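You operate a simulated robot arm through the tools that you are given. There is no shell and no other tool. Be economical: measure what you need, move in short steps, check, and stop when the job is done.

Carry out the task below with a simulated robot arm. There is one attempt and no reset: what you move stays moved.

TASK
Toss the leaves on the green and orange trays over; shake them level.
Fine: stand each tray back where it was.

Only the result counts: the job must be done as asked and must still hold three seconds after the hand-in. Knocking over, shifting, dropping, spilling or breaking anything else fails it.

THE ROBOT
A 6-joint arm with a two-finger parallel gripper, fixed in place. Base frame: the origin is at the foot of the arm, x ahead of it, y to its left, z up; the work surface is at about z = 0.9. Readings come in m, degrees, newtons and seconds.
With the tool pointing down near the work surface it reaches from about 0.14 to 0.84 m from the base axis. Its first joint turns from -166.0 to 166.0 degrees. Payload 3.91 kg.
The TCP is the grasp point between the finger pads, 0.03 m short of the fingertips. In the tool frame z runs along the fingers and y along their closing line. The gripper opens to 0.11 m. The fingers are 0.02 m wide and 0.01 m thick; the gripper's body (0.048 by 0.112 m) begins 0.055 m behind the TCP.
Orientation is that of the tool frame in the base frame, as a unit quaternion [x, y, z, w]. With the fingers straight down and closing along the base's y, the tool's x points along the base's -x, its y along +y and its z along -z.

THE INTERFACE
- The arm moves only by the tool apply_moves. Its argument "plan" is a list that holds one entry, the list of rows, each a list of 6 numbers: the shift along the tool's x, y, z in m, then the turn, a rotation vector about the tool's x, y, z in degrees. In form: [[[tx, ty, tz, wx, wy, wz], ...]]. A call has 1 to 10 rows; each row is the pose to reach, as a shift and turn from the pose commanded when the call began, along the tool's axes at that moment. "claw" is the finger opening in m, from 0 to 0.11, set as the call begins (left out, the last holds). A row lasts 0.2 s, in which the tool goes at most 0.05 m and 8.6 degrees; a call with a longer step from one row to the next is refused whole, and so is a gripper value outside its range. Where a pose cannot be reached the arm comes as near as it can. A force on the tool above 80 N (or 10 N above the force at the start of the call, whichever is more), or a blocked arm, ends the call early, and 0.2 s more pass. The fingers move at their own pace (about 0.108 m/s each) and stop on an object; they squeeze with about 38 N. The grip force told is the motor's: it shows also when the fingers shut on nothing. Time passes only in rows, and 0.2 s behind the last, so rows that repeat a pose let the fingers close. The reply holds the time, the measured pose of the TCP, the force on the tool along the base axes, the opening and the grip force, in the units named above and with some noise, with the torque about the TCP (base axes, N m) and any sound that the robot's microphone picked up.
- Cameras (640 x 400 px; columns grow to the right, rows downward): "scene" is fixed at [0.0502, 0.6513, 1.4978]; the picture's right is [-0.89, -0.46, 0.00], its down [-0.24, 0.46, -0.86] and it looks along [0.39, -0.76, -0.52] (base axes); focal length 353 px, centre (320, 200). "wrist" rides on the gripper at [0.077, 0.007, -0.114] in the tool frame; the picture's right is [-0.09, 1.00, 0.00], its down [-0.80, -0.07, -0.59] and it looks along [-0.59, -0.05, 0.80] (tool axes); focal length 270 px, centre (320, 200). There is no depth. A picture from a camera that has moved, and an enlarged one, comes with that camera's place and axes in the base frame and with its lens.
- grab_frame(camera): a new picture of that camera. It takes no simulated time.
- move_column(by): slides the trunk up (or, below 0, down) by that many m; the arm rides with it, the base frame stays. It gives what a move gives, with no picture.
- enlarge(camera, box): a new picture of the part [left, top, right, bottom] of that camera's present view, enlarged. It takes no simulated time.
- sign_off(): hands the job in; it is judged then, once.

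Go step by step. Nothing tells you positions but the pictures and the camera data: compare them with the known pose of the tool, close in by small moves and look again before you grip or let go. The budget is 120 turns and 64 pictures, counting those below and the enlarged ones. Unless the task says otherwise, let go and move clear before handing in, and close with one line.

The tools are called after "Emit:" as a command line: name --argument value ..., lists and objects as JSON in quotes. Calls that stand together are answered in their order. apply_moves: Moves the arm, as the interface text tells. Its arguments: {"type":"object","properties":{"plan":{"type":"array"},"claw":{"type":"number"}},"required":["plan"]} The other tools are called the same way: move_column (by) slides the trunk up or down; grab_frame (camera) takes a picture; enlarge (camera, box) takes an enlarged picture of a part of a camera's view; sign_off () hands the job in.

At the start:

```text
time: 0.0
tcp_pos: [0.3934, -0.1168, 1.1427]
orientation: [0.0, 1.0, 0.0, 0.0]
wrist_force: [0.5, 0.8, 0.2]
ft_torque: [-0.03, 0.01, -0.02]
grip_width: 0.1101
grip_force: 0.0
trunk travel left (down, up): [-0.45, 0.09]
```

scene: 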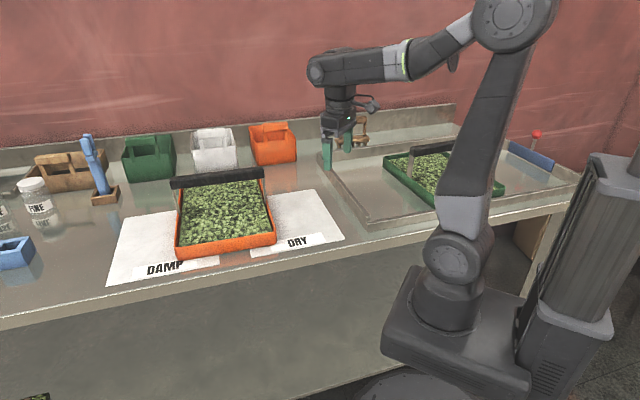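
wrist: 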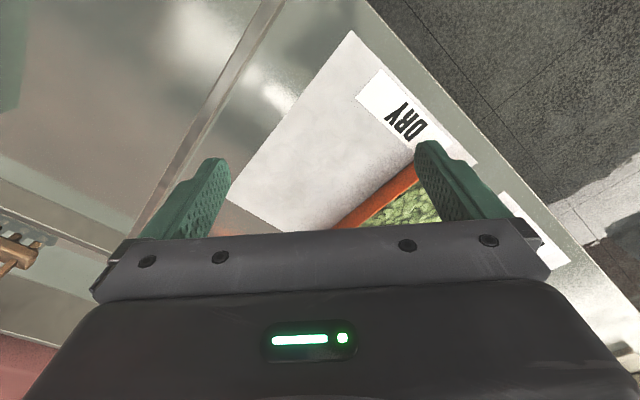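

I see an orange tray on a white sheet (damp/dry marks) and a green tray in a walled area, each with a black bar at one end. I'll look closer at both before moving.

Emit:
enlarge --camera "scene" --box '[100, 150, 350, 306]'

Emit:
enlarge --camera "scene" --box '[310, 90, 590, 265]'

```text
2.56 times, centred on (225, 228) of scene
camera zoom: at [0.0502, 0.6513, 1.4978], right [-0.89, -0.46, 0.0], down [-0.24, 0.46, -0.86], along [0.39, -0.76, -0.52], focal length 904 px, centre (563, 128)
```

zoom: 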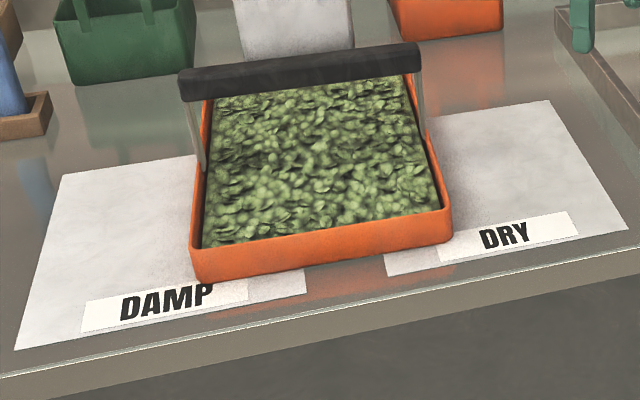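

```text
2.29 times, centred on (450, 178) of scene
camera zoom: at [0.0502, 0.6513, 1.4978], right [-0.89, -0.46, 0.0], down [-0.24, 0.46, -0.86], along [0.39, -0.76, -0.52], focal length 807 px, centre (23, 251)
```

zoom: 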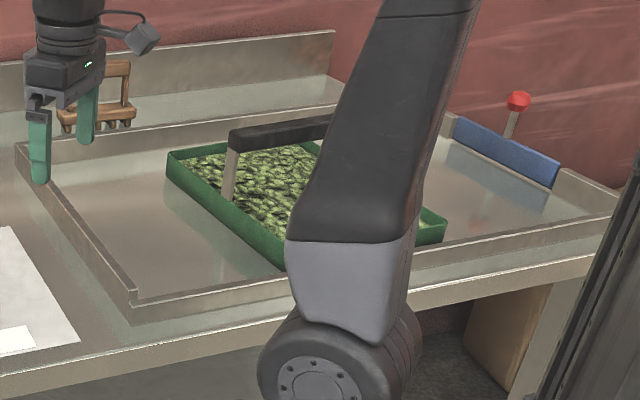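

The trays appear to carry a bar handle over their middle. I'll check the other items (lever on the right, left side, jar labels) too.

Emit:
enlarge --camera "scene" --box '[0, 110, 200, 235]'

Emit:
enlarge --camera "scene" --box '[0, 300, 160, 400]'

Emit:
enlarge --camera "scene" --box '[480, 110, 608, 190]'

```text
3.20 times, centred on (100, 172) of scene
camera zoom: at [0.0502, 0.6513, 1.4978], right [-0.89, -0.46, 0.0], down [-0.24, 0.46, -0.86], along [0.39, -0.76, -0.52], focal length 1130 px, centre (1024, 288)
```

zoom: 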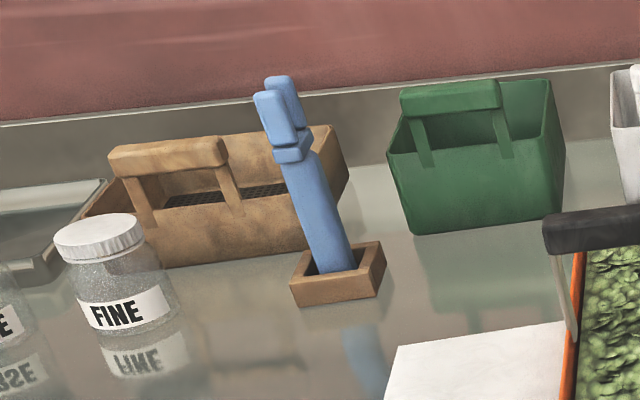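

```text
4.00 times, centred on (80, 350) of scene
camera zoom: at [0.0502, 0.6513, 1.4978], right [-0.89, -0.46, 0.0], down [-0.24, 0.46, -0.86], along [0.39, -0.76, -0.52], focal length 1412 px, centre (1280, -400)
```

zoom: 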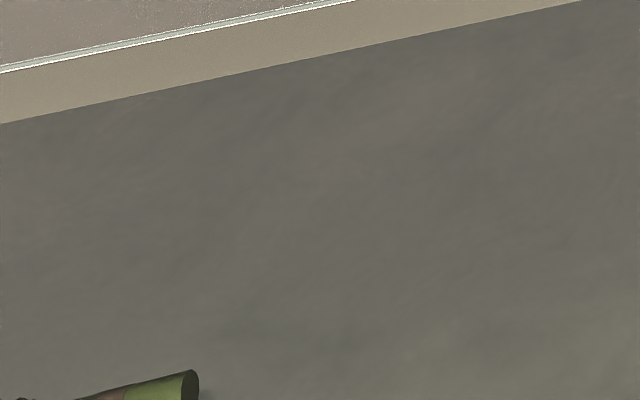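

```text
5.00 times, centred on (544, 150) of scene
camera zoom: at [0.0502, 0.6513, 1.4978], right [-0.89, -0.46, 0.0], down [-0.24, 0.46, -0.86], along [0.39, -0.76, -0.52], focal length 1765 px, centre (-800, 450)
```

zoom: 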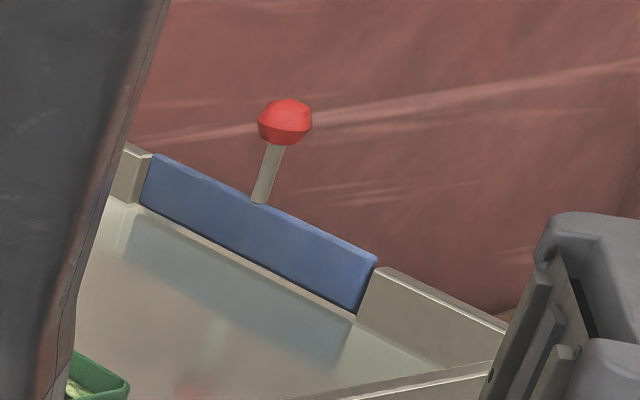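

The bench runs at 45° to the base: the orange tray's handle looks parallel to the bench edge, near (0.69, 0.02). I'll raise the tool, turn it 45° so the fingers close across the bar, and look with the wrist camera.

Emit:
apply_moves --plan '[[[-0.038, 0.01, -0.015, 0, 0, -7.5], [-0.076, 0.02, -0.03, 0, 0, -15], [-0.114, 0.03, -0.045, 0, 0, -22.5], [-0.152, 0.04, -0.06, 0, 0, -30], [-0.19, 0.05, -0.075, 0, 0, -37.5], [-0.228, 0.06, -0.09, 0, 0, -45], [-0.228, 0.06, -0.09, 0, 0, -45]]]' --claw 0.11

Emit:
grab_frame --camera "wrist"

Emit:
grab_frame --camera "scene"

```text
time: 1.6
tcp_pos: [0.6185, -0.0558, 1.2342]
orientation: [-0.384, 0.924, 0.001, 0.0]
wrist_force: [0.1, 0.1, 0.6]
ft_torque: [-0.01, 0.0, 0.0]
grip_width: 0.1099
grip_force: 0.1
trunk travel left (down, up): [-0.45, 0.09]
```

```text
56 pictures are left
camera wrist: at [0.5595, -0.1054, 1.3479], right [-0.64, 0.76, 0.0], down [0.61, 0.52, 0.59], along [0.46, 0.38, -0.8], focal length 270 px, centre (320, 200)
```

wrist: 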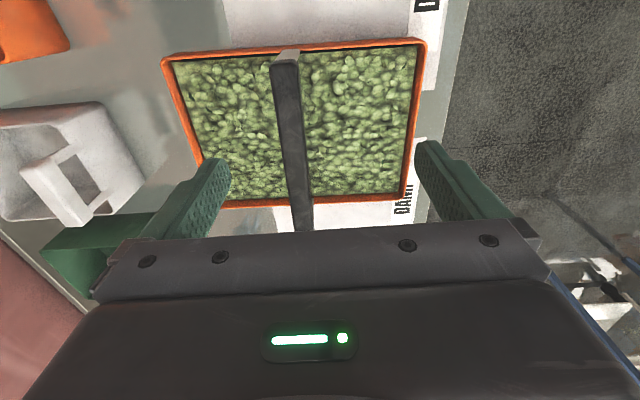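

```text
55 pictures are left
```

scene: 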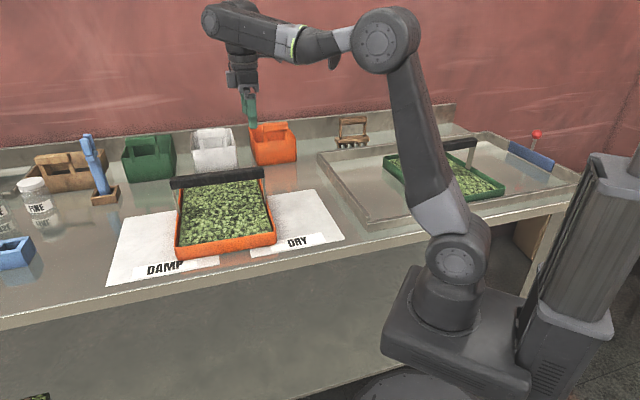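

The bar of the orange tray sits around n≈0.51 from the base across the bench, centre near (0.718, −0.01), top z≈1.045. I'll move above it and check.

Emit:
apply_moves --plan '[[[-0.034, -0.012, 0.03, 0, 0, 0], [-0.067, -0.024, 0.06, 0, 0, 0], [-0.1, -0.036, 0.09, 0, 0, 0], [-0.1, -0.036, 0.1, 0, 0, 0], [-0.1, -0.036, 0.1, 0, 0, 0]]]'

Emit:
grab_frame --camera "wrist"

Emit:
enlarge --camera "scene" --box '[120, 60, 320, 260]'

```text
time: 2.8
tcp_pos: [0.7187, -0.0112, 1.132]
orientation: [-0.384, 0.923, -0.001, 0.0]
wrist_force: [0.3, -0.3, 0.5]
ft_torque: [0.02, 0.0, 0.02]
grip_width: 0.1097
grip_force: 0.1
trunk travel left (down, up): [-0.45, 0.09]
```

```text
54 pictures are left
camera wrist: at [0.6578, -0.0609, 1.2471], right [-0.64, 0.77, 0.0], down [0.62, 0.52, 0.59], along [0.46, 0.38, -0.8], focal length 270 px, centre (320, 200)
```

wrist: 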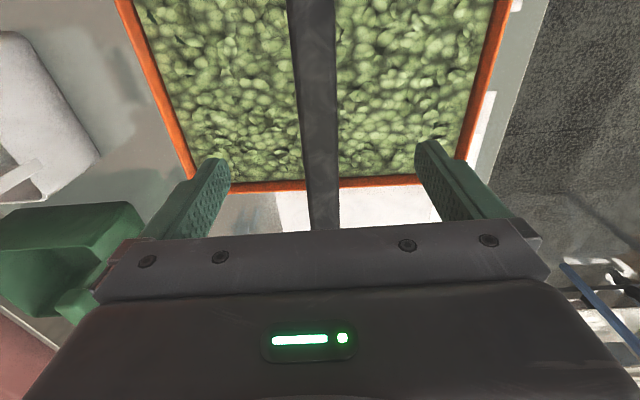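

```text
2.00 times, centred on (220, 160) of scene
camera zoom: at [0.0502, 0.6513, 1.4978], right [-0.89, -0.46, 0.0], down [-0.24, 0.46, -0.86], along [0.39, -0.76, -0.52], focal length 706 px, centre (520, 280)
```

zoom: 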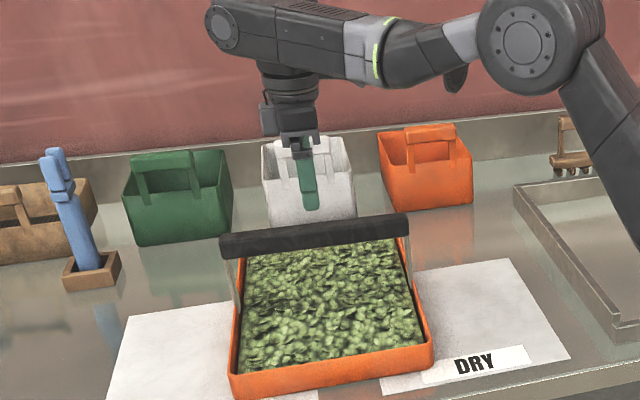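

The gripper is centred over the bar (n ≈ 0.516, l ≈ 0.50). I'll go down so the pads straddle the bar at about z = 1.03 and close.

Emit:
apply_moves --plan '[[[0, 0, 0.035, 0, 0, 0], [0, 0, 0.07, 0, 0, 0], [0, 0, 0.09, 0, 0, 0], [0, 0, 0.103, 0, 0, 0], [0, 0, 0.103, 0, 0, 0]]]'

Emit:
enlarge --camera "scene" --box '[160, 110, 288, 190]'

Emit:
grab_frame --camera "wrist"

```text
time: 4.0
tcp_pos: [0.7183, -0.0106, 1.0276]
orientation: [-0.384, 0.923, 0.0, 0.0]
wrist_force: [-0.2, 0.4, -0.4]
ft_torque: [-0.03, 0.01, -0.02]
grip_width: 0.1101
grip_force: 0.0
trunk travel left (down, up): [-0.45, 0.09]
```

```text
5.00 times, centred on (224, 150) of scene
camera zoom: at [0.0502, 0.6513, 1.4978], right [-0.89, -0.46, 0.0], down [-0.24, 0.46, -0.86], along [0.39, -0.76, -0.52], focal length 1765 px, centre (800, 450)
```

zoom: 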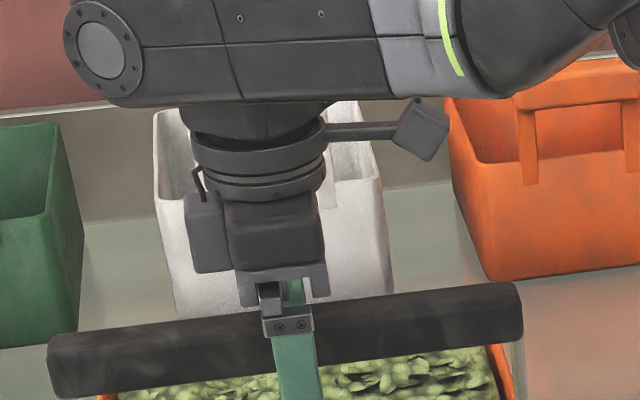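

```text
51 pictures are left
camera wrist: at [0.6582, -0.0616, 1.1432], right [-0.64, 0.77, 0.0], down [0.62, 0.52, 0.59], along [0.46, 0.38, -0.8], focal length 270 px, centre (320, 200)
```

wrist: 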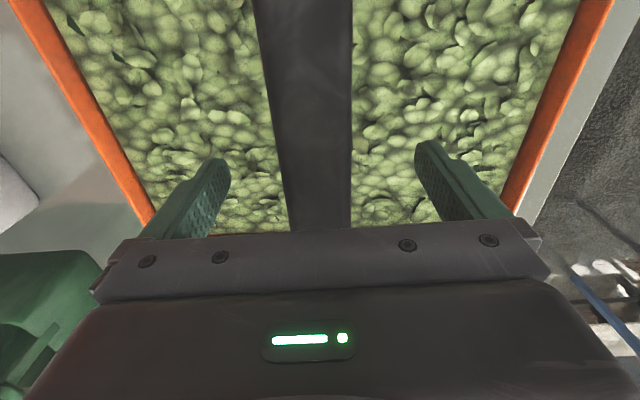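

The bar lies between the pads at TCP height. Closing.

Emit:
apply_moves --plan '[[[0, 0, 0, 0, 0, 0], [0, 0, 0, 0, 0, 0], [0, 0, 0, 0, 0, 0]]]' --claw 0.0

```text
time: 4.8
tcp_pos: [0.7166, -0.0115, 1.0286]
orientation: [-0.383, 0.924, 0.0, -0.001]
wrist_force: [0.0, -0.2, -0.8]
ft_torque: [0.06, -0.11, -0.35]
grip_width: 0.0304
grip_force: 38.0
trunk travel left (down, up): [-0.45, 0.09]
```

Gripped (bar 0.030 m). Lift gently by 6 cm.

Emit:
apply_moves --plan '[[[0, 0, -0.005, 0, 0, 0], [0, 0, -0.015, 0, 0, 0], [0, 0, -0.03, 0, 0, 0], [0, 0, -0.045, 0, 0, 0], [0, 0, -0.055, 0, 0, 0], [0, 0, -0.06, 0, 0, 0], [0, 0, -0.06, 0, 0, 0]]]'

Emit:
grab_frame --camera "scene"

Emit:
grab_frame --camera "wrist"

```text
time: 6.4
tcp_pos: [0.7188, -0.0114, 1.0887]
orientation: [-0.384, 0.923, 0.0, 0.0]
wrist_force: [-0.1, 0.3, -4.5]
ft_torque: [0.0, 0.01, -0.01]
grip_width: 0.0296
grip_force: 38.2
trunk travel left (down, up): [-0.45, 0.09]
```

```text
50 pictures are left
```

scene: 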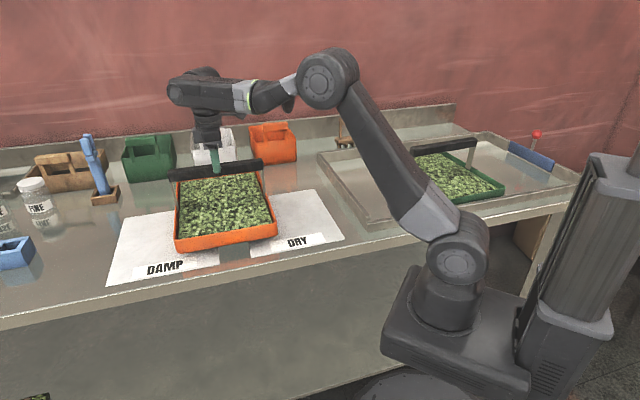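

```text
49 pictures are left
camera wrist: at [0.6592, -0.0616, 1.2039], right [-0.64, 0.77, 0.0], down [0.62, 0.52, 0.59], along [0.45, 0.38, -0.8], focal length 270 px, centre (320, 200)
```

wrist: 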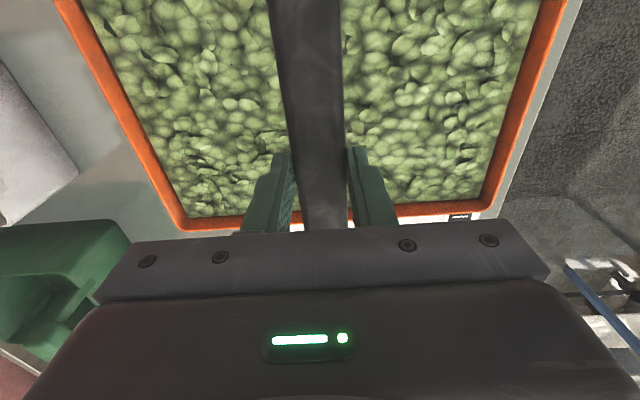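

The tray hangs level (4.5 N, no torque). Now a first short toss: brisk up-down strokes, then look at the leaves and listen.

Emit:
apply_moves --plan '[[[0, 0, -0.05, 0, 0, 0], [0, 0, 0, 0, 0, 0], [0, 0, -0.05, 0, 0, 0], [0, 0, 0, 0, 0, 0], [0, 0, -0.05, 0, 0, 0], [0, 0, 0, 0, 0, 0], [0, 0, 0, 0, 0, 0]]]'

Emit:
grab_frame --camera "wrist"

Emit:
enlarge --camera "scene" --box '[150, 150, 310, 250]'

```text
time: 8.0
tcp_pos: [0.718, -0.0139, 1.0891]
orientation: [-0.384, 0.923, 0.0, 0.0]
wrist_force: [0.4, -0.5, -4.9]
ft_torque: [-0.01, -0.04, 0.03]
grip_width: 0.0299
grip_force: 37.6
trunk travel left (down, up): [-0.45, 0.09]
```

```text
48 pictures are left
camera wrist: at [0.6598, -0.0635, 1.2035], right [-0.64, 0.77, 0.0], down [0.62, 0.52, 0.59], along [0.45, 0.38, -0.8], focal length 270 px, centre (320, 200)
```

wrist: 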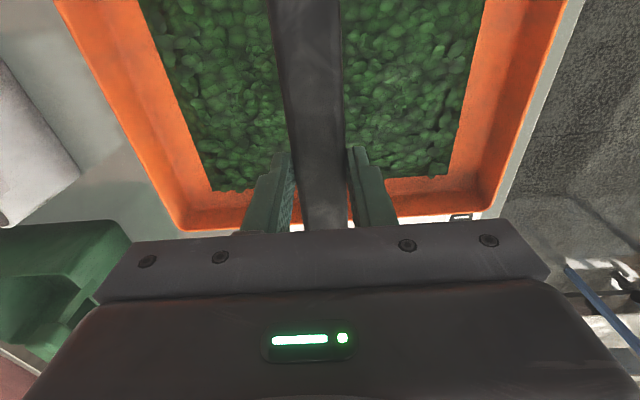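

```text
4.00 times, centred on (230, 200) of scene
camera zoom: at [0.0502, 0.6513, 1.4978], right [-0.89, -0.46, 0.0], down [-0.24, 0.46, -0.86], along [0.39, -0.76, -0.52], focal length 1412 px, centre (680, 200)
```

zoom: 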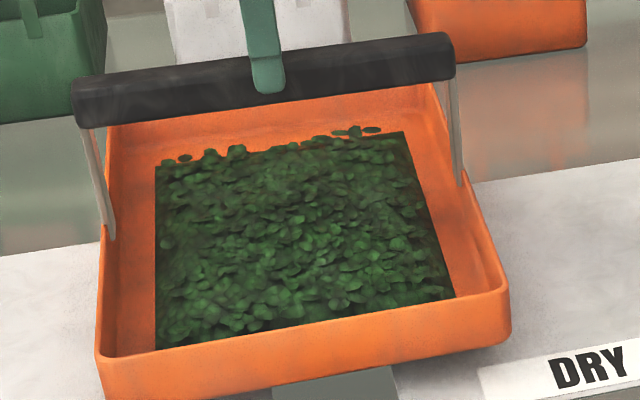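

The toss worked: the leaves have turned dark side up but bunched into a heap. Now short level side-to-side shakes to spread them.

Emit:
apply_moves --plan '[[[0.02, 0, 0, 0, 0, 0], [-0.02, 0, 0, 0, 0, 0], [0.02, 0, 0, 0, 0, 0], [-0.02, 0, 0, 0, 0, 0], [0.02, 0, 0, 0, 0, 0], [-0.02, 0, 0, 0, 0, 0], [0, 0, 0, 0, 0, 0], [0, 0, 0, 0, 0, 0]]]'

Emit:
enlarge --camera "scene" --box '[150, 150, 310, 250]'

```text
time: 9.8
tcp_pos: [0.718, -0.011, 1.0897]
orientation: [-0.383, 0.924, 0.0, 0.0]
wrist_force: [-0.7, -0.3, -5.6]
ft_torque: [0.01, 0.0, -0.01]
grip_width: 0.0297
grip_force: 37.8
trunk travel left (down, up): [-0.45, 0.09]
```

```text
4.00 times, centred on (230, 200) of scene
camera zoom: at [0.0502, 0.6513, 1.4978], right [-0.89, -0.46, 0.0], down [-0.24, 0.46, -0.86], along [0.39, -0.76, -0.52], focal length 1412 px, centre (680, 200)
```

zoom: 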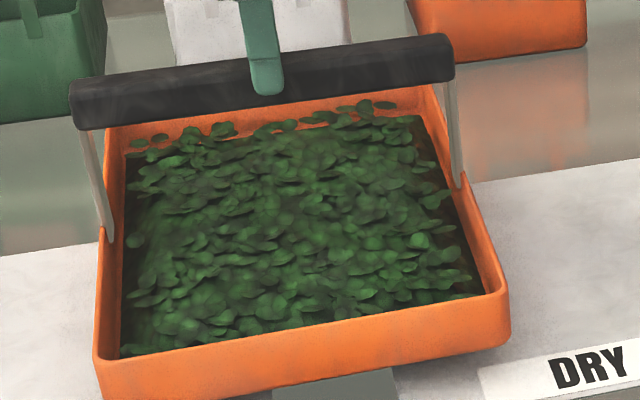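

Shaking is spreading them. I'll do another round, now along both directions.

Emit:
apply_moves --plan '[[[0.02, 0, 0, 0, 0, 0], [-0.02, 0, 0, 0, 0, 0], [0.02, 0, 0, 0, 0, 0], [-0.02, 0, 0, 0, 0, 0], [0.02, 0, 0, 0, 0, 0], [-0.02, 0, 0, 0, 0, 0], [0.02, 0, 0, 0, 0, 0], [-0.02, 0, 0, 0, 0, 0], [0, 0, 0, 0, 0, 0], [0, 0, 0, 0, 0, 0]]]'

Emit:
enlarge --camera "scene" --box '[150, 150, 310, 250]'

Emit:
grab_frame --camera "wrist"

```text
time: 12.0
tcp_pos: [0.7205, -0.0111, 1.0885]
orientation: [-0.384, 0.923, 0.0, 0.0]
wrist_force: [0.2, 0.4, -4.1]
ft_torque: [0.01, -0.03, 0.02]
grip_width: 0.03
grip_force: 38.3
trunk travel left (down, up): [-0.45, 0.09]
```

```text
4.00 times, centred on (230, 200) of scene
camera zoom: at [0.0502, 0.6513, 1.4978], right [-0.89, -0.46, 0.0], down [-0.24, 0.46, -0.86], along [0.39, -0.76, -0.52], focal length 1412 px, centre (680, 200)
```

zoom: 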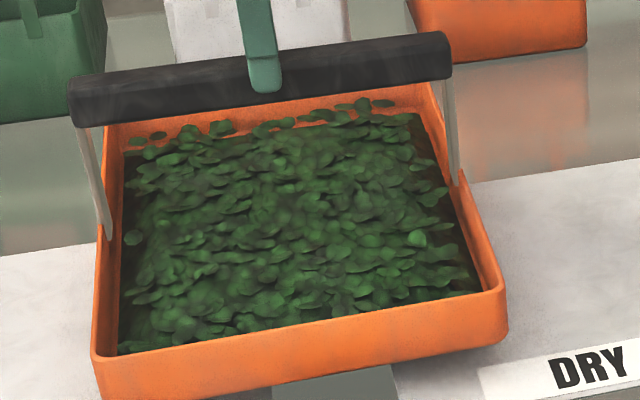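

```text
44 pictures are left
camera wrist: at [0.6613, -0.0621, 1.2043], right [-0.64, 0.77, 0.0], down [0.62, 0.52, 0.59], along [0.45, 0.38, -0.8], focal length 270 px, centre (320, 200)
```

wrist: 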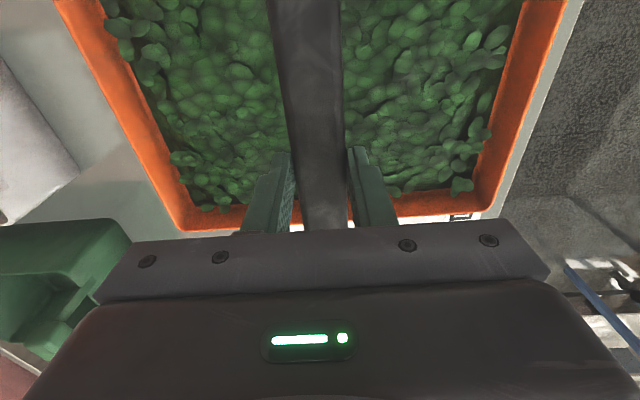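

That second round changed little, so I'll try the other direction (along the tray).

Emit:
apply_moves --plan '[[[0, 0.02, 0, 0, 0, 0], [0, -0.02, 0, 0, 0, 0], [0, 0.02, 0, 0, 0, 0], [0, -0.02, 0, 0, 0, 0], [0, 0.02, 0, 0, 0, 0], [0, -0.02, 0, 0, 0, 0], [0, 0.02, 0, 0, 0, 0], [0, -0.02, 0, 0, 0, 0], [0, 0, 0, 0, 0, 0], [0, 0, 0, 0, 0, 0]]]'

Emit:
enlarge --camera "scene" --box '[150, 150, 310, 250]'

```text
time: 14.2
tcp_pos: [0.7183, -0.0116, 1.0894]
orientation: [-0.383, 0.924, 0.001, 0.001]
wrist_force: [-1.3, 0.2, -4.0]
ft_torque: [0.0, -0.02, 0.0]
grip_width: 0.0298
grip_force: 37.8
trunk travel left (down, up): [-0.45, 0.09]
```

```text
4.00 times, centred on (230, 200) of scene
camera zoom: at [0.0502, 0.6513, 1.4978], right [-0.89, -0.46, 0.0], down [-0.24, 0.46, -0.86], along [0.39, -0.76, -0.52], focal length 1412 px, centre (680, 200)
```

zoom: 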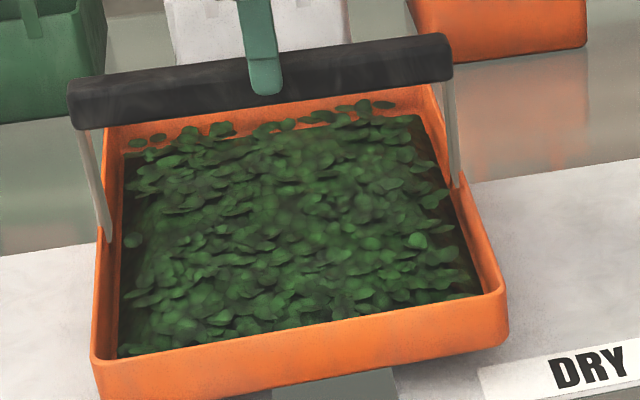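

No further change, so the orange leaves lie spread evenly over the whole tray floor. I'll set the tray down gently where it was.

Emit:
apply_moves --plan '[[[0, 0, 0.01, 0, 0, 0], [0, 0, 0.025, 0, 0, 0], [0, 0, 0.04, 0, 0, 0], [0, 0, 0.05, 0, 0, 0], [0, 0, 0.055, 0, 0, 0], [0, 0, 0.058, 0, 0, 0], [0, 0, 0.06, 0, 0, 0], [0, 0, 0.06, 0, 0, 0]]]'

Emit:
enlarge --camera "scene" --box '[100, 150, 350, 306]'

```text
time: 16.0
tcp_pos: [0.7157, -0.0121, 1.0328]
orientation: [-0.383, 0.924, -0.001, 0.003]
wrist_force: [2.8, -1.6, 36.3]
ft_torque: [0.38, 0.16, 0.05]
grip_width: 0.0298
grip_force: 37.9
trunk travel left (down, up): [-0.45, 0.09]
```

```text
2.56 times, centred on (225, 228) of scene
camera zoom: at [0.0502, 0.6513, 1.4978], right [-0.89, -0.46, 0.0], down [-0.24, 0.46, -0.86], along [0.39, -0.76, -0.52], focal length 904 px, centre (563, 128)
```

zoom: 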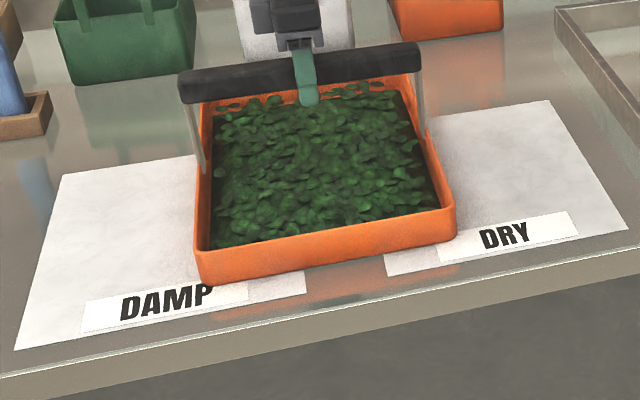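

The tray is down, but it slid about 4 mm in the grip and its front edge sits ~4–5 mm to the right of before (about 1.5° of yaw taken on when the pads closed). I'll lift a hair, turn it back, and set it down softly.

Emit:
apply_moves --plan '[[[0, 0, -0.006, 0, 0, 0], [0, 0, -0.015, 0, 0, 0], [0, 0, -0.018, 0, 0, 0.8], [0, 0, -0.018, 0, 0, 1.6], [0, 0, -0.014, 0, 0, 1.6], [0, 0, -0.01, 0, 0, 1.6], [0, 0, -0.007, 0, 0, 1.6], [0, 0, -0.005, 0, 0, 1.6], [0, 0, -0.005, 0, 0, 1.6]]]'

Emit:
enlarge --camera "scene" --box '[100, 150, 350, 306]'

```text
time: 18.0
tcp_pos: [0.718, -0.0115, 1.0332]
orientation: [-0.371, 0.929, 0.0, 0.0]
wrist_force: [-0.9, -0.6, -5.5]
ft_torque: [-0.02, 0.01, -0.01]
grip_width: 0.0299
grip_force: 38.4
trunk travel left (down, up): [-0.45, 0.09]
```

```text
2.56 times, centred on (225, 228) of scene
camera zoom: at [0.0502, 0.6513, 1.4978], right [-0.89, -0.46, 0.0], down [-0.24, 0.46, -0.86], along [0.39, -0.76, -0.52], focal length 904 px, centre (563, 128)
```

zoom: 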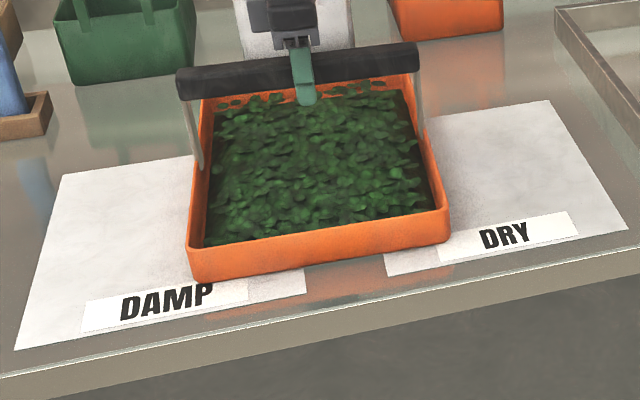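

Still just off the surface, rotation corrected; it sits ~2 mm too far left, so I'll shift it 2 mm back and lower a few millimetres more.

Emit:
apply_moves --plan '[[[0.002, 0, 0, 0, 0, 0], [0.002, 0, 0.001, 0, 0, 0], [0.002, 0, 0.002, 0, 0, 0], [0.002, 0, 0.002, 0, 0, 0]]]'

```text
time: 19.0
tcp_pos: [0.7173, -0.0136, 1.0331]
orientation: [-0.37, 0.929, 0.0, 0.001]
wrist_force: [1.8, -0.6, 5.2]
ft_torque: [-0.48, 1.03, 0.0]
grip_width: 0.0298
grip_force: 38.3
trunk travel left (down, up): [-0.45, 0.09]
```

Contact made, with the torque hinting one side touches first. I'll press 1–2 mm more so it sits flat, and look.

Emit:
apply_moves --plan '[[[0, 0, 0.001, 0, 0, 0], [0, 0, 0.002, 0, 0, 0], [0, 0, 0.002, 0, 0, 0]]]'

Emit:
enlarge --camera "scene" --box '[100, 150, 350, 306]'

```text
time: 19.8
tcp_pos: [0.7167, -0.0127, 1.0331]
orientation: [-0.37, 0.929, -0.002, 0.003]
wrist_force: [8.4, 0.3, 19.8]
ft_torque: [-0.31, 0.92, 0.12]
grip_width: 0.0301
grip_force: 37.7
trunk travel left (down, up): [-0.45, 0.09]
```

```text
2.56 times, centred on (225, 228) of scene
camera zoom: at [0.0502, 0.6513, 1.4978], right [-0.89, -0.46, 0.0], down [-0.24, 0.46, -0.86], along [0.39, -0.76, -0.52], focal length 904 px, centre (563, 128)
```

zoom: 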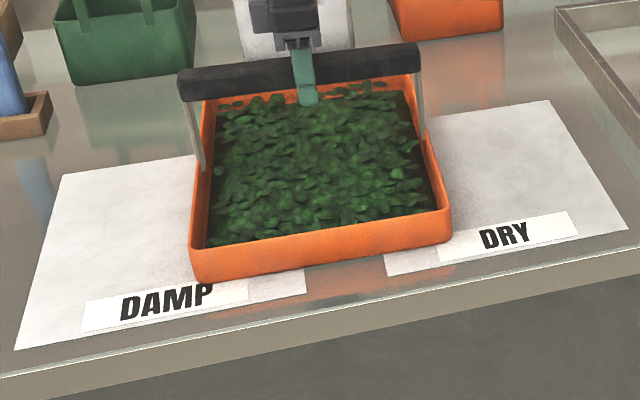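

The tray's corners now match the first picture within a pixel or two. Release.

Emit:
apply_moves --plan '[[[0, 0, 0, 0, 0, 0], [0, 0, 0, 0, 0, 0], [0, 0, 0, 0, 0, 0], [0, 0, 0, 0, 0, 0]]]' --claw 0.1

Emit:
apply_moves --plan '[[[0, 0, -0.03, 0, 0, 0], [0, 0, -0.07, 0, 0, 0], [0, 0, -0.11, 0, 0, 0], [0, 0, -0.15, 0, 0, 0], [0, 0, -0.18, 0, 0, 0], [0, 0, -0.18, 0, 0, 0]]]'

Emit:
enlarge --camera "scene" --box '[100, 150, 350, 306]'

```text
time: 20.8
tcp_pos: [0.7158, -0.0126, 1.0306]
orientation: [-0.371, 0.929, 0.0, 0.0]
wrist_force: [0.2, -0.7, 0.7]
ft_torque: [-0.01, 0.01, 0.05]
grip_width: 0.0998
grip_force: 0.0
trunk travel left (down, up): [-0.45, 0.09]
```

```text
time: 22.2
tcp_pos: [0.7163, -0.0127, 1.2113]
orientation: [-0.371, 0.929, 0.0, 0.0]
wrist_force: [0.0, 0.3, -0.5]
ft_torque: [-0.02, 0.0, -0.01]
grip_width: 0.0999
grip_force: 0.1
trunk travel left (down, up): [-0.45, 0.09]
```

```text
2.56 times, centred on (225, 228) of scene
camera zoom: at [0.0502, 0.6513, 1.4978], right [-0.89, -0.46, 0.0], down [-0.24, 0.46, -0.86], along [0.39, -0.76, -0.52], focal length 904 px, centre (563, 128)
```

zoom: 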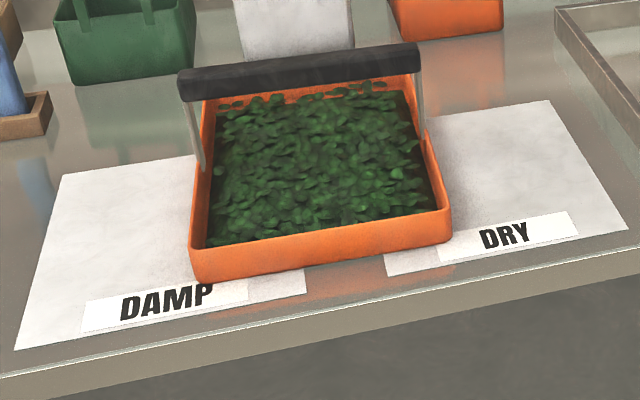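

Orange tray is back in place, leaves turned and spread. Next I'll travel at z≈1.21 along the bench to the green tray (handle centre near (0.18, −0.53)).

Emit:
apply_moves --plan '[[[0.03, -0.0005, 0, 0, 0, 0], [0.075, -0.001, 0, 0, 0, 0], [0.12, -0.0015, 0, 0, 0, 0], [0.165, -0.002, 0, 0, 0, 0], [0.21, -0.003, 0, 0, 0, 0], [0.255, -0.004, 0, 0, 0, 0], [0.3, -0.005, 0, 0, 0, 0], [0.345, -0.006, 0, 0, 0, 0], [0.39, -0.007, 0, 0, 0, 0], [0.42, -0.008, 0, 0, 0, 0]]]' --claw 0.11

Emit:
apply_moves --plan '[[[0.03, -0.0005, 0, 0, 0, 0], [0.075, -0.001, 0, 0, 0, 0], [0.12, -0.0015, 0, 0, 0, 0], [0.165, -0.002, 0, 0, 0, 0], [0.21, -0.003, 0, 0, 0, 0], [0.255, -0.004, 0, 0, 0, 0], [0.3, -0.005, 0, 0, 0, 0], [0.345, -0.006, 0, 0, 0, 0], [0.385, -0.006, 0, 0, 0, 0], [0.385, -0.006, 0, 0, 0, 0]]]'

Emit:
grab_frame --camera "wrist"

Emit:
grab_frame --camera "scene"

```text
time: 24.4
tcp_pos: [0.4178, -0.3094, 1.2116]
orientation: [-0.372, 0.928, 0.0, 0.0]
wrist_force: [-0.4, 0.1, -0.2]
ft_torque: [-0.02, -0.02, -0.01]
grip_width: 0.1097
grip_force: 0.0
trunk travel left (down, up): [-0.45, 0.09]
```

```text
time: 26.6
tcp_pos: [0.1416, -0.5777, 1.2093]
orientation: [-0.371, 0.929, 0.0, 0.0]
wrist_force: [0.4, 0.8, 0.2]
ft_torque: [0.01, 0.02, -0.04]
grip_width: 0.1098
grip_force: 0.0
trunk travel left (down, up): [-0.45, 0.09]
```

```text
38 pictures are left
camera wrist: at [0.0809, -0.6262, 1.3257], right [-0.62, 0.78, 0.0], down [0.63, 0.5, 0.59], along [0.47, 0.37, -0.8], focal length 270 px, centre (320, 200)
```

wrist: 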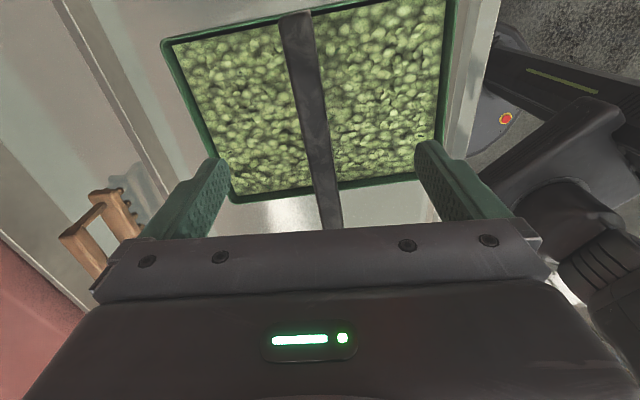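

```text
37 pictures are left
```

scene: 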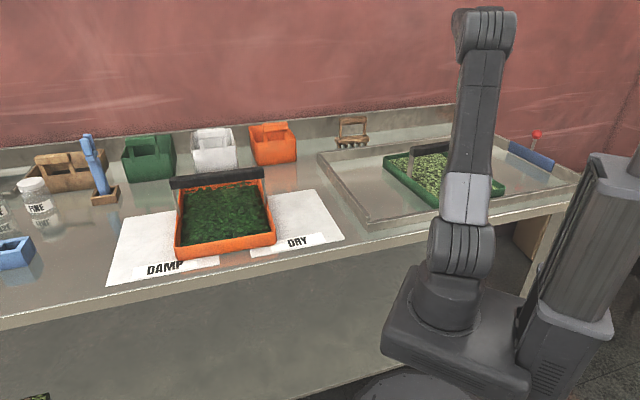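

The green tray's bar is at roughly yaw 48°, centre ≈ (0.191, −0.541). I'll align over it and re-check.

Emit:
apply_moves --plan '[[[-0.025, -0.003, 0.03, 0, 0, -2], [-0.05, -0.006, 0.06, 0, 0, -4.3], [-0.061, -0.0074, 0.085, 0, 0, -4.3], [-0.061, -0.0074, 0.085, 0, 0, -4.3]]]'

Emit:
grab_frame --camera "wrist"

Emit:
enlarge --camera "scene" --box '[360, 90, 520, 215]'

```text
time: 27.6
tcp_pos: [0.1908, -0.5402, 1.1244]
orientation: [-0.405, 0.914, 0.001, -0.001]
wrist_force: [-0.1, -0.3, -0.2]
ft_torque: [-0.04, 0.0, 0.0]
grip_width: 0.1104
grip_force: 0.0
trunk travel left (down, up): [-0.45, 0.09]
```

```text
36 pictures are left
camera wrist: at [0.1341, -0.5924, 1.2399], right [-0.68, 0.73, 0.0], down [0.59, 0.55, 0.59], along [0.44, 0.4, -0.8], focal length 270 px, centre (320, 200)
```

wrist: 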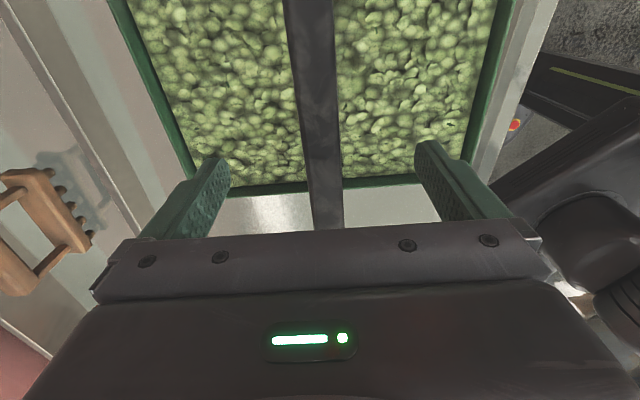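

```text
3.20 times, centred on (440, 152) of scene
camera zoom: at [0.0502, 0.6513, 1.4978], right [-0.89, -0.46, 0.0], down [-0.24, 0.46, -0.86], along [0.39, -0.76, -0.52], focal length 1130 px, centre (-64, 352)
```

zoom: 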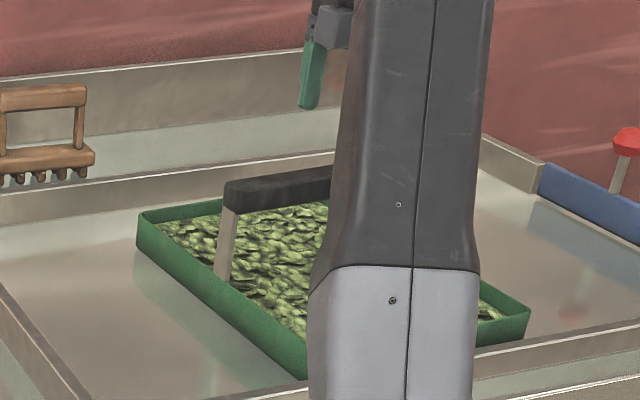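

Aligned within ~1 mm and ~0.6°. I'll trim the yaw and go down to z≈1.031.

Emit:
apply_moves --plan '[[[0, 0, 0.035, 0, 0, 0.6], [0, 0, 0.07, 0, 0, 0.6], [0, 0, 0.085, 0, 0, 0.6], [0, 0, 0.093, 0, 0, 0.6], [0, 0, 0.093, 0, 0, 0.6]]]'

Emit:
grab_frame --camera "wrist"

Emit:
enlarge --camera "scene" --box '[360, 90, 520, 215]'

```text
time: 28.8
tcp_pos: [0.1915, -0.5394, 1.0319]
orientation: [-0.401, 0.916, 0.0, -0.001]
wrist_force: [0.2, 0.4, -0.3]
ft_torque: [-0.01, -0.02, -0.04]
grip_width: 0.1099
grip_force: 0.0
trunk travel left (down, up): [-0.45, 0.09]
```

```text
34 pictures are left
camera wrist: at [0.1334, -0.592, 1.1473], right [-0.67, 0.74, 0.0], down [0.6, 0.54, 0.59], along [0.44, 0.4, -0.8], focal length 270 px, centre (320, 200)
```

wrist: 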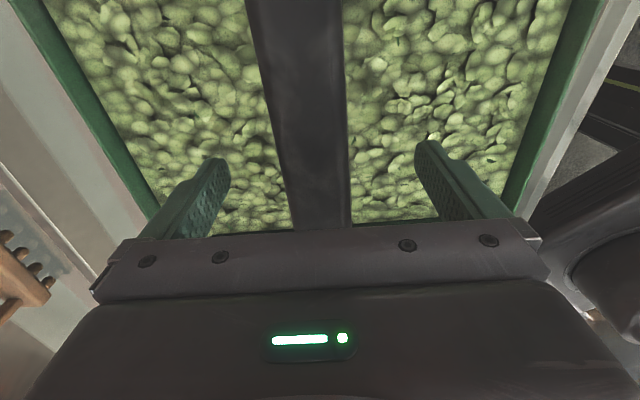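

```text
3.20 times, centred on (440, 152) of scene
camera zoom: at [0.0502, 0.6513, 1.4978], right [-0.89, -0.46, 0.0], down [-0.24, 0.46, -0.86], along [0.39, -0.76, -0.52], focal length 1130 px, centre (-64, 352)
```

zoom: 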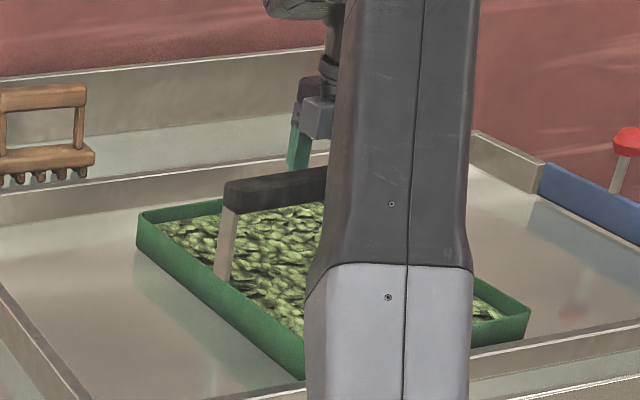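

I'll measure the bar's edges more precisely in the wrist view before closing.

Emit:
enlarge --camera "wrist" --box '[160, 0, 480, 240]'

```text
1.67 times, centred on (320, 120) of wrist
camera zoom: at [0.1334, -0.592, 1.1473], right [-0.67, 0.74, 0.0], down [0.6, 0.54, 0.59], along [0.44, 0.4, -0.8], focal length 450 px, centre (320, 333)
```

zoom: 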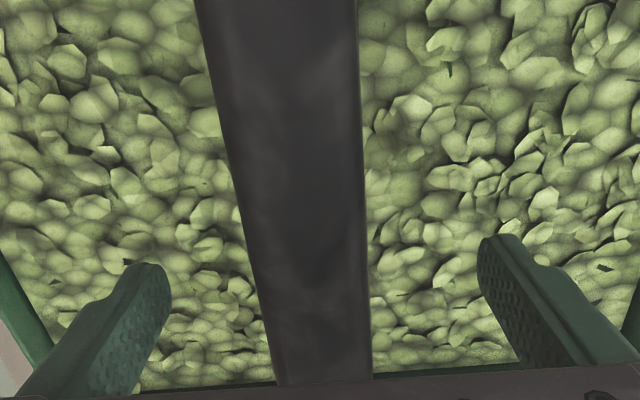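

Alignment is within about a degree. I'll lower 3 mm more and close.

Emit:
apply_moves --plan '[[[0, 0, 0.003, 0, 0, -0.3], [0, 0, 0.003, 0, 0, -0.3]]]'

Emit:
apply_moves --plan '[[[0, 0, 0, 0, 0, 0], [0, 0, 0, 0, 0, 0], [0, 0, 0, 0, 0, 0]]]' --claw 0.0

Emit:
enlarge --camera "scene" --box '[360, 90, 520, 215]'

Emit:
grab_frame --camera "wrist"

```text
time: 29.4
tcp_pos: [0.1905, -0.5396, 1.0295]
orientation: [-0.403, 0.915, -0.001, 0.0]
wrist_force: [-0.4, 0.5, 0.0]
ft_torque: [0.01, -0.01, -0.01]
grip_width: 0.1098
grip_force: 0.0
trunk travel left (down, up): [-0.45, 0.09]
```

```text
time: 30.2
tcp_pos: [0.1917, -0.5405, 1.0306]
orientation: [-0.403, 0.915, 0.0, 0.0]
wrist_force: [-0.9, -0.4, 0.4]
ft_torque: [0.0, -0.05, 0.36]
grip_width: 0.0297
grip_force: 38.4
trunk travel left (down, up): [-0.45, 0.09]
```

```text
3.20 times, centred on (440, 152) of scene
camera zoom: at [0.0502, 0.6513, 1.4978], right [-0.89, -0.46, 0.0], down [-0.24, 0.46, -0.86], along [0.39, -0.76, -0.52], focal length 1130 px, centre (-64, 352)
```

zoom: 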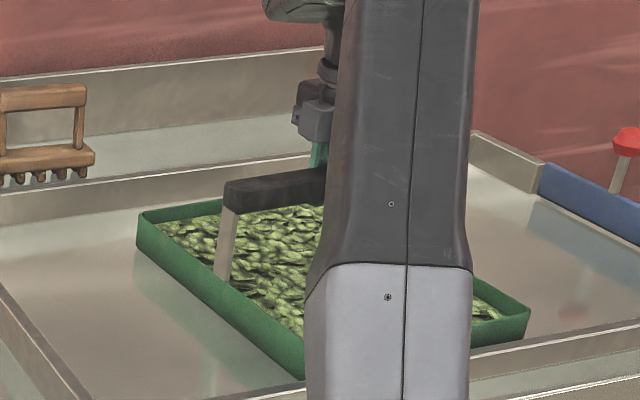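

```text
30 pictures are left
camera wrist: at [0.134, -0.5925, 1.1439], right [-0.67, 0.74, 0.0], down [0.59, 0.54, 0.59], along [0.44, 0.4, -0.8], focal length 270 px, centre (320, 200)
```

wrist: 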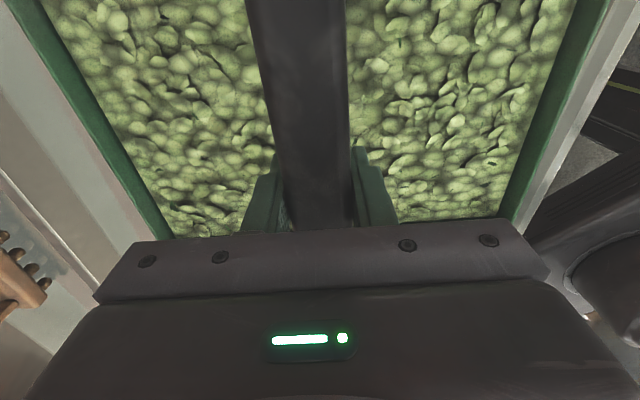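

Gripped; a 0.36 Nm twist shows the gripper is ~1.5° clockwise of the bar. I'll turn the hand to relieve that before lifting.

Emit:
apply_moves --plan '[[[0, 0, 0, 0, 0, -0.7], [0, 0, 0, 0, 0, -1.4], [0, 0, 0, 0, 0, -1.4]]]'

```text
time: 31.0
tcp_pos: [0.1918, -0.5399, 1.0291]
orientation: [-0.413, 0.911, 0.0, 0.001]
wrist_force: [0.1, -1.2, 3.0]
ft_torque: [0.37, -0.17, -0.7]
grip_width: 0.0299
grip_force: 38.4
trunk travel left (down, up): [-0.45, 0.09]
```

Overshot; return 0.9°.

Emit:
apply_moves --plan '[[[0, 0, 0, 0, 0, 0.5], [0, 0, 0, 0, 0, 0.9], [0, 0, 0, 0, 0, 0.9]]]'

Emit:
enlarge --camera "scene" --box '[360, 90, 520, 215]'

```text
time: 31.8
tcp_pos: [0.1907, -0.54, 1.0291]
orientation: [-0.407, 0.913, 0.0, 0.0]
wrist_force: [0.5, 0.2, 0.4]
ft_torque: [-0.42, 0.29, 0.32]
grip_width: 0.03
grip_force: 37.8
trunk travel left (down, up): [-0.45, 0.09]
```

```text
3.20 times, centred on (440, 152) of scene
camera zoom: at [0.0502, 0.6513, 1.4978], right [-0.89, -0.46, 0.0], down [-0.24, 0.46, -0.86], along [0.39, -0.76, -0.52], focal length 1130 px, centre (-64, 352)
```

zoom: 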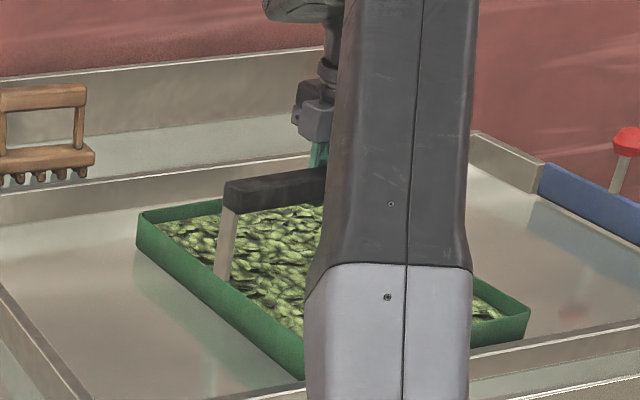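

Tray unmoved, twist small. Lift 6 cm.

Emit:
apply_moves --plan '[[[0, 0, -0.005, 0, 0, 0], [0, 0, -0.015, 0, 0, 0], [0, 0, -0.03, 0, 0, 0], [0, 0, -0.045, 0, 0, 0], [0, 0, -0.055, 0, 0, 0], [0, 0, -0.06, 0, 0, 0], [0, 0, -0.06, 0, 0, 0]]]'

Emit:
grab_frame --camera "scene"

```text
time: 33.4
tcp_pos: [0.192, -0.5411, 1.0901]
orientation: [-0.406, 0.914, 0.0, -0.001]
wrist_force: [1.4, 0.4, -5.1]
ft_torque: [0.01, -0.02, 0.0]
grip_width: 0.0297
grip_force: 38.0
trunk travel left (down, up): [-0.45, 0.09]
```

```text
28 pictures are left
```

scene: 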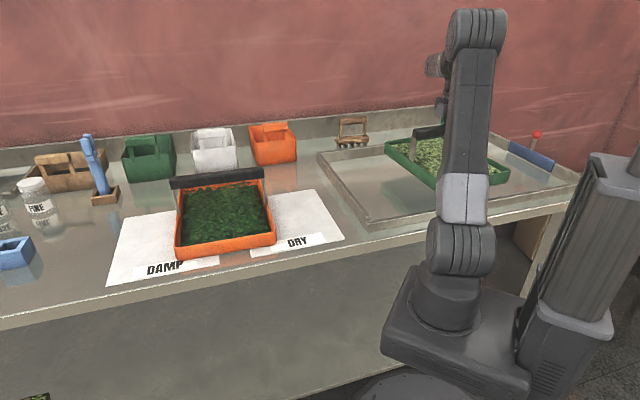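

Hanging level. Same toss as before.

Emit:
apply_moves --plan '[[[0, 0, -0.05, 0, 0, 0], [0, 0, 0, 0, 0, 0], [0, 0, -0.05, 0, 0, 0], [0, 0, 0, 0, 0, 0], [0, 0, -0.05, 0, 0, 0], [0, 0, 0, 0, 0, 0], [0, 0, 0, 0, 0, 0]]]'

Emit:
grab_frame --camera "wrist"

```text
time: 35.0
tcp_pos: [0.1913, -0.5382, 1.0905]
orientation: [-0.407, 0.914, 0.0, 0.0]
wrist_force: [0.2, -0.8, -5.2]
ft_torque: [0.0, -0.01, 0.02]
grip_width: 0.03
grip_force: 38.0
trunk travel left (down, up): [-0.45, 0.09]
```

```text
27 pictures are left
camera wrist: at [0.1341, -0.5915, 1.2056], right [-0.68, 0.73, 0.0], down [0.59, 0.55, 0.59], along [0.44, 0.41, -0.8], focal length 270 px, centre (320, 200)
```

wrist: 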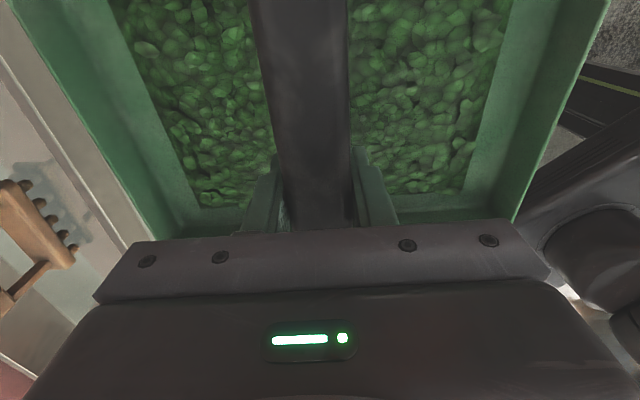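

Turned over and bunched, as before. I'll check that the turn is complete.

Emit:
enlarge --camera "wrist" --box '[100, 0, 540, 240]'

Emit:
enlarge --camera "scene" --box '[360, 90, 520, 215]'

```text
1.45 times, centred on (320, 120) of wrist
camera zoom: at [0.1341, -0.5915, 1.2056], right [-0.68, 0.73, 0.0], down [0.59, 0.55, 0.59], along [0.44, 0.41, -0.8], focal length 393 px, centre (320, 316)
```

zoom: 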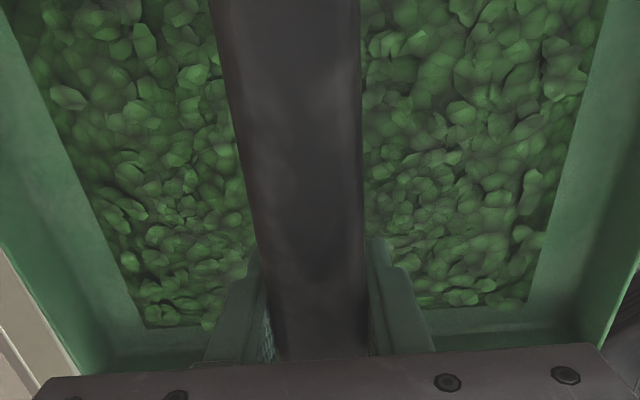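

```text
3.20 times, centred on (440, 152) of scene
camera zoom: at [0.0502, 0.6513, 1.4978], right [-0.89, -0.46, 0.0], down [-0.24, 0.46, -0.86], along [0.39, -0.76, -0.52], focal length 1130 px, centre (-64, 352)
```

zoom: 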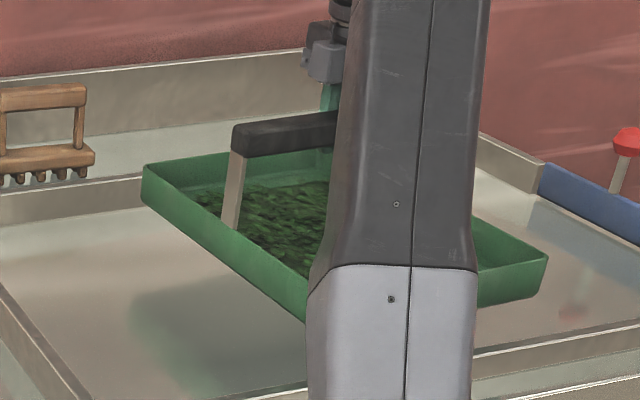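

The leaves look slightly lighter than the orange tray's did; one more stroke will tell whether the turn was complete.

Emit:
apply_moves --plan '[[[0, 0, -0.05, 0, 0, 0], [0, 0, 0, 0, 0, 0], [0, 0, 0, 0, 0, 0]]]'

Emit:
enlarge --camera "wrist" --box '[100, 0, 540, 240]'

```text
time: 35.8
tcp_pos: [0.1903, -0.5404, 1.0903]
orientation: [-0.406, 0.914, 0.001, 0.0]
wrist_force: [1.0, -0.7, -5.5]
ft_torque: [0.03, 0.02, -0.01]
grip_width: 0.0299
grip_force: 37.2
trunk travel left (down, up): [-0.45, 0.09]
```

```text
1.45 times, centred on (320, 120) of wrist
camera zoom: at [0.1335, -0.5931, 1.2042], right [-0.68, 0.73, 0.0], down [0.59, 0.55, 0.59], along [0.44, 0.41, -0.8], focal length 393 px, centre (320, 316)
```

zoom: 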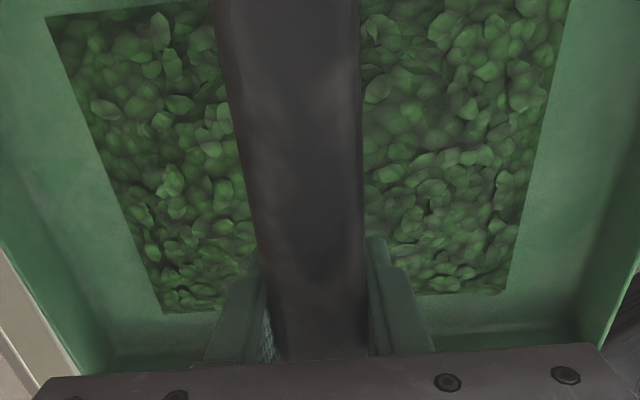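

It bunched more with a little darkening, and no flipping back. Two more strokes to make sure the turn is full.

Emit:
apply_moves --plan '[[[0, 0, -0.05, 0, 0, 0], [0, 0, 0, 0, 0, 0], [0, 0, -0.05, 0, 0, 0], [0, 0, 0, 0, 0, 0], [0, 0, 0, 0, 0, 0]]]'

Emit:
grab_frame --camera "wrist"

```text
time: 37.0
tcp_pos: [0.1907, -0.5391, 1.0905]
orientation: [-0.406, 0.914, 0.0, 0.0]
wrist_force: [0.3, 0.6, -4.5]
ft_torque: [-0.01, 0.02, -0.01]
grip_width: 0.03
grip_force: 38.2
trunk travel left (down, up): [-0.45, 0.09]
```

```text
23 pictures are left
camera wrist: at [0.1346, -0.5912, 1.2051], right [-0.68, 0.73, 0.0], down [0.59, 0.55, 0.59], along [0.44, 0.41, -0.8], focal length 270 px, centre (320, 200)
```

wrist: 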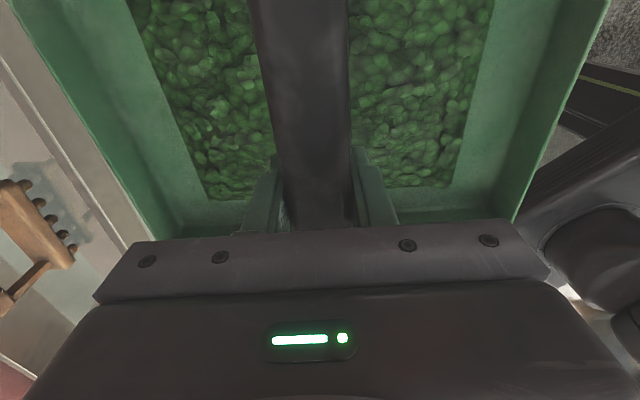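

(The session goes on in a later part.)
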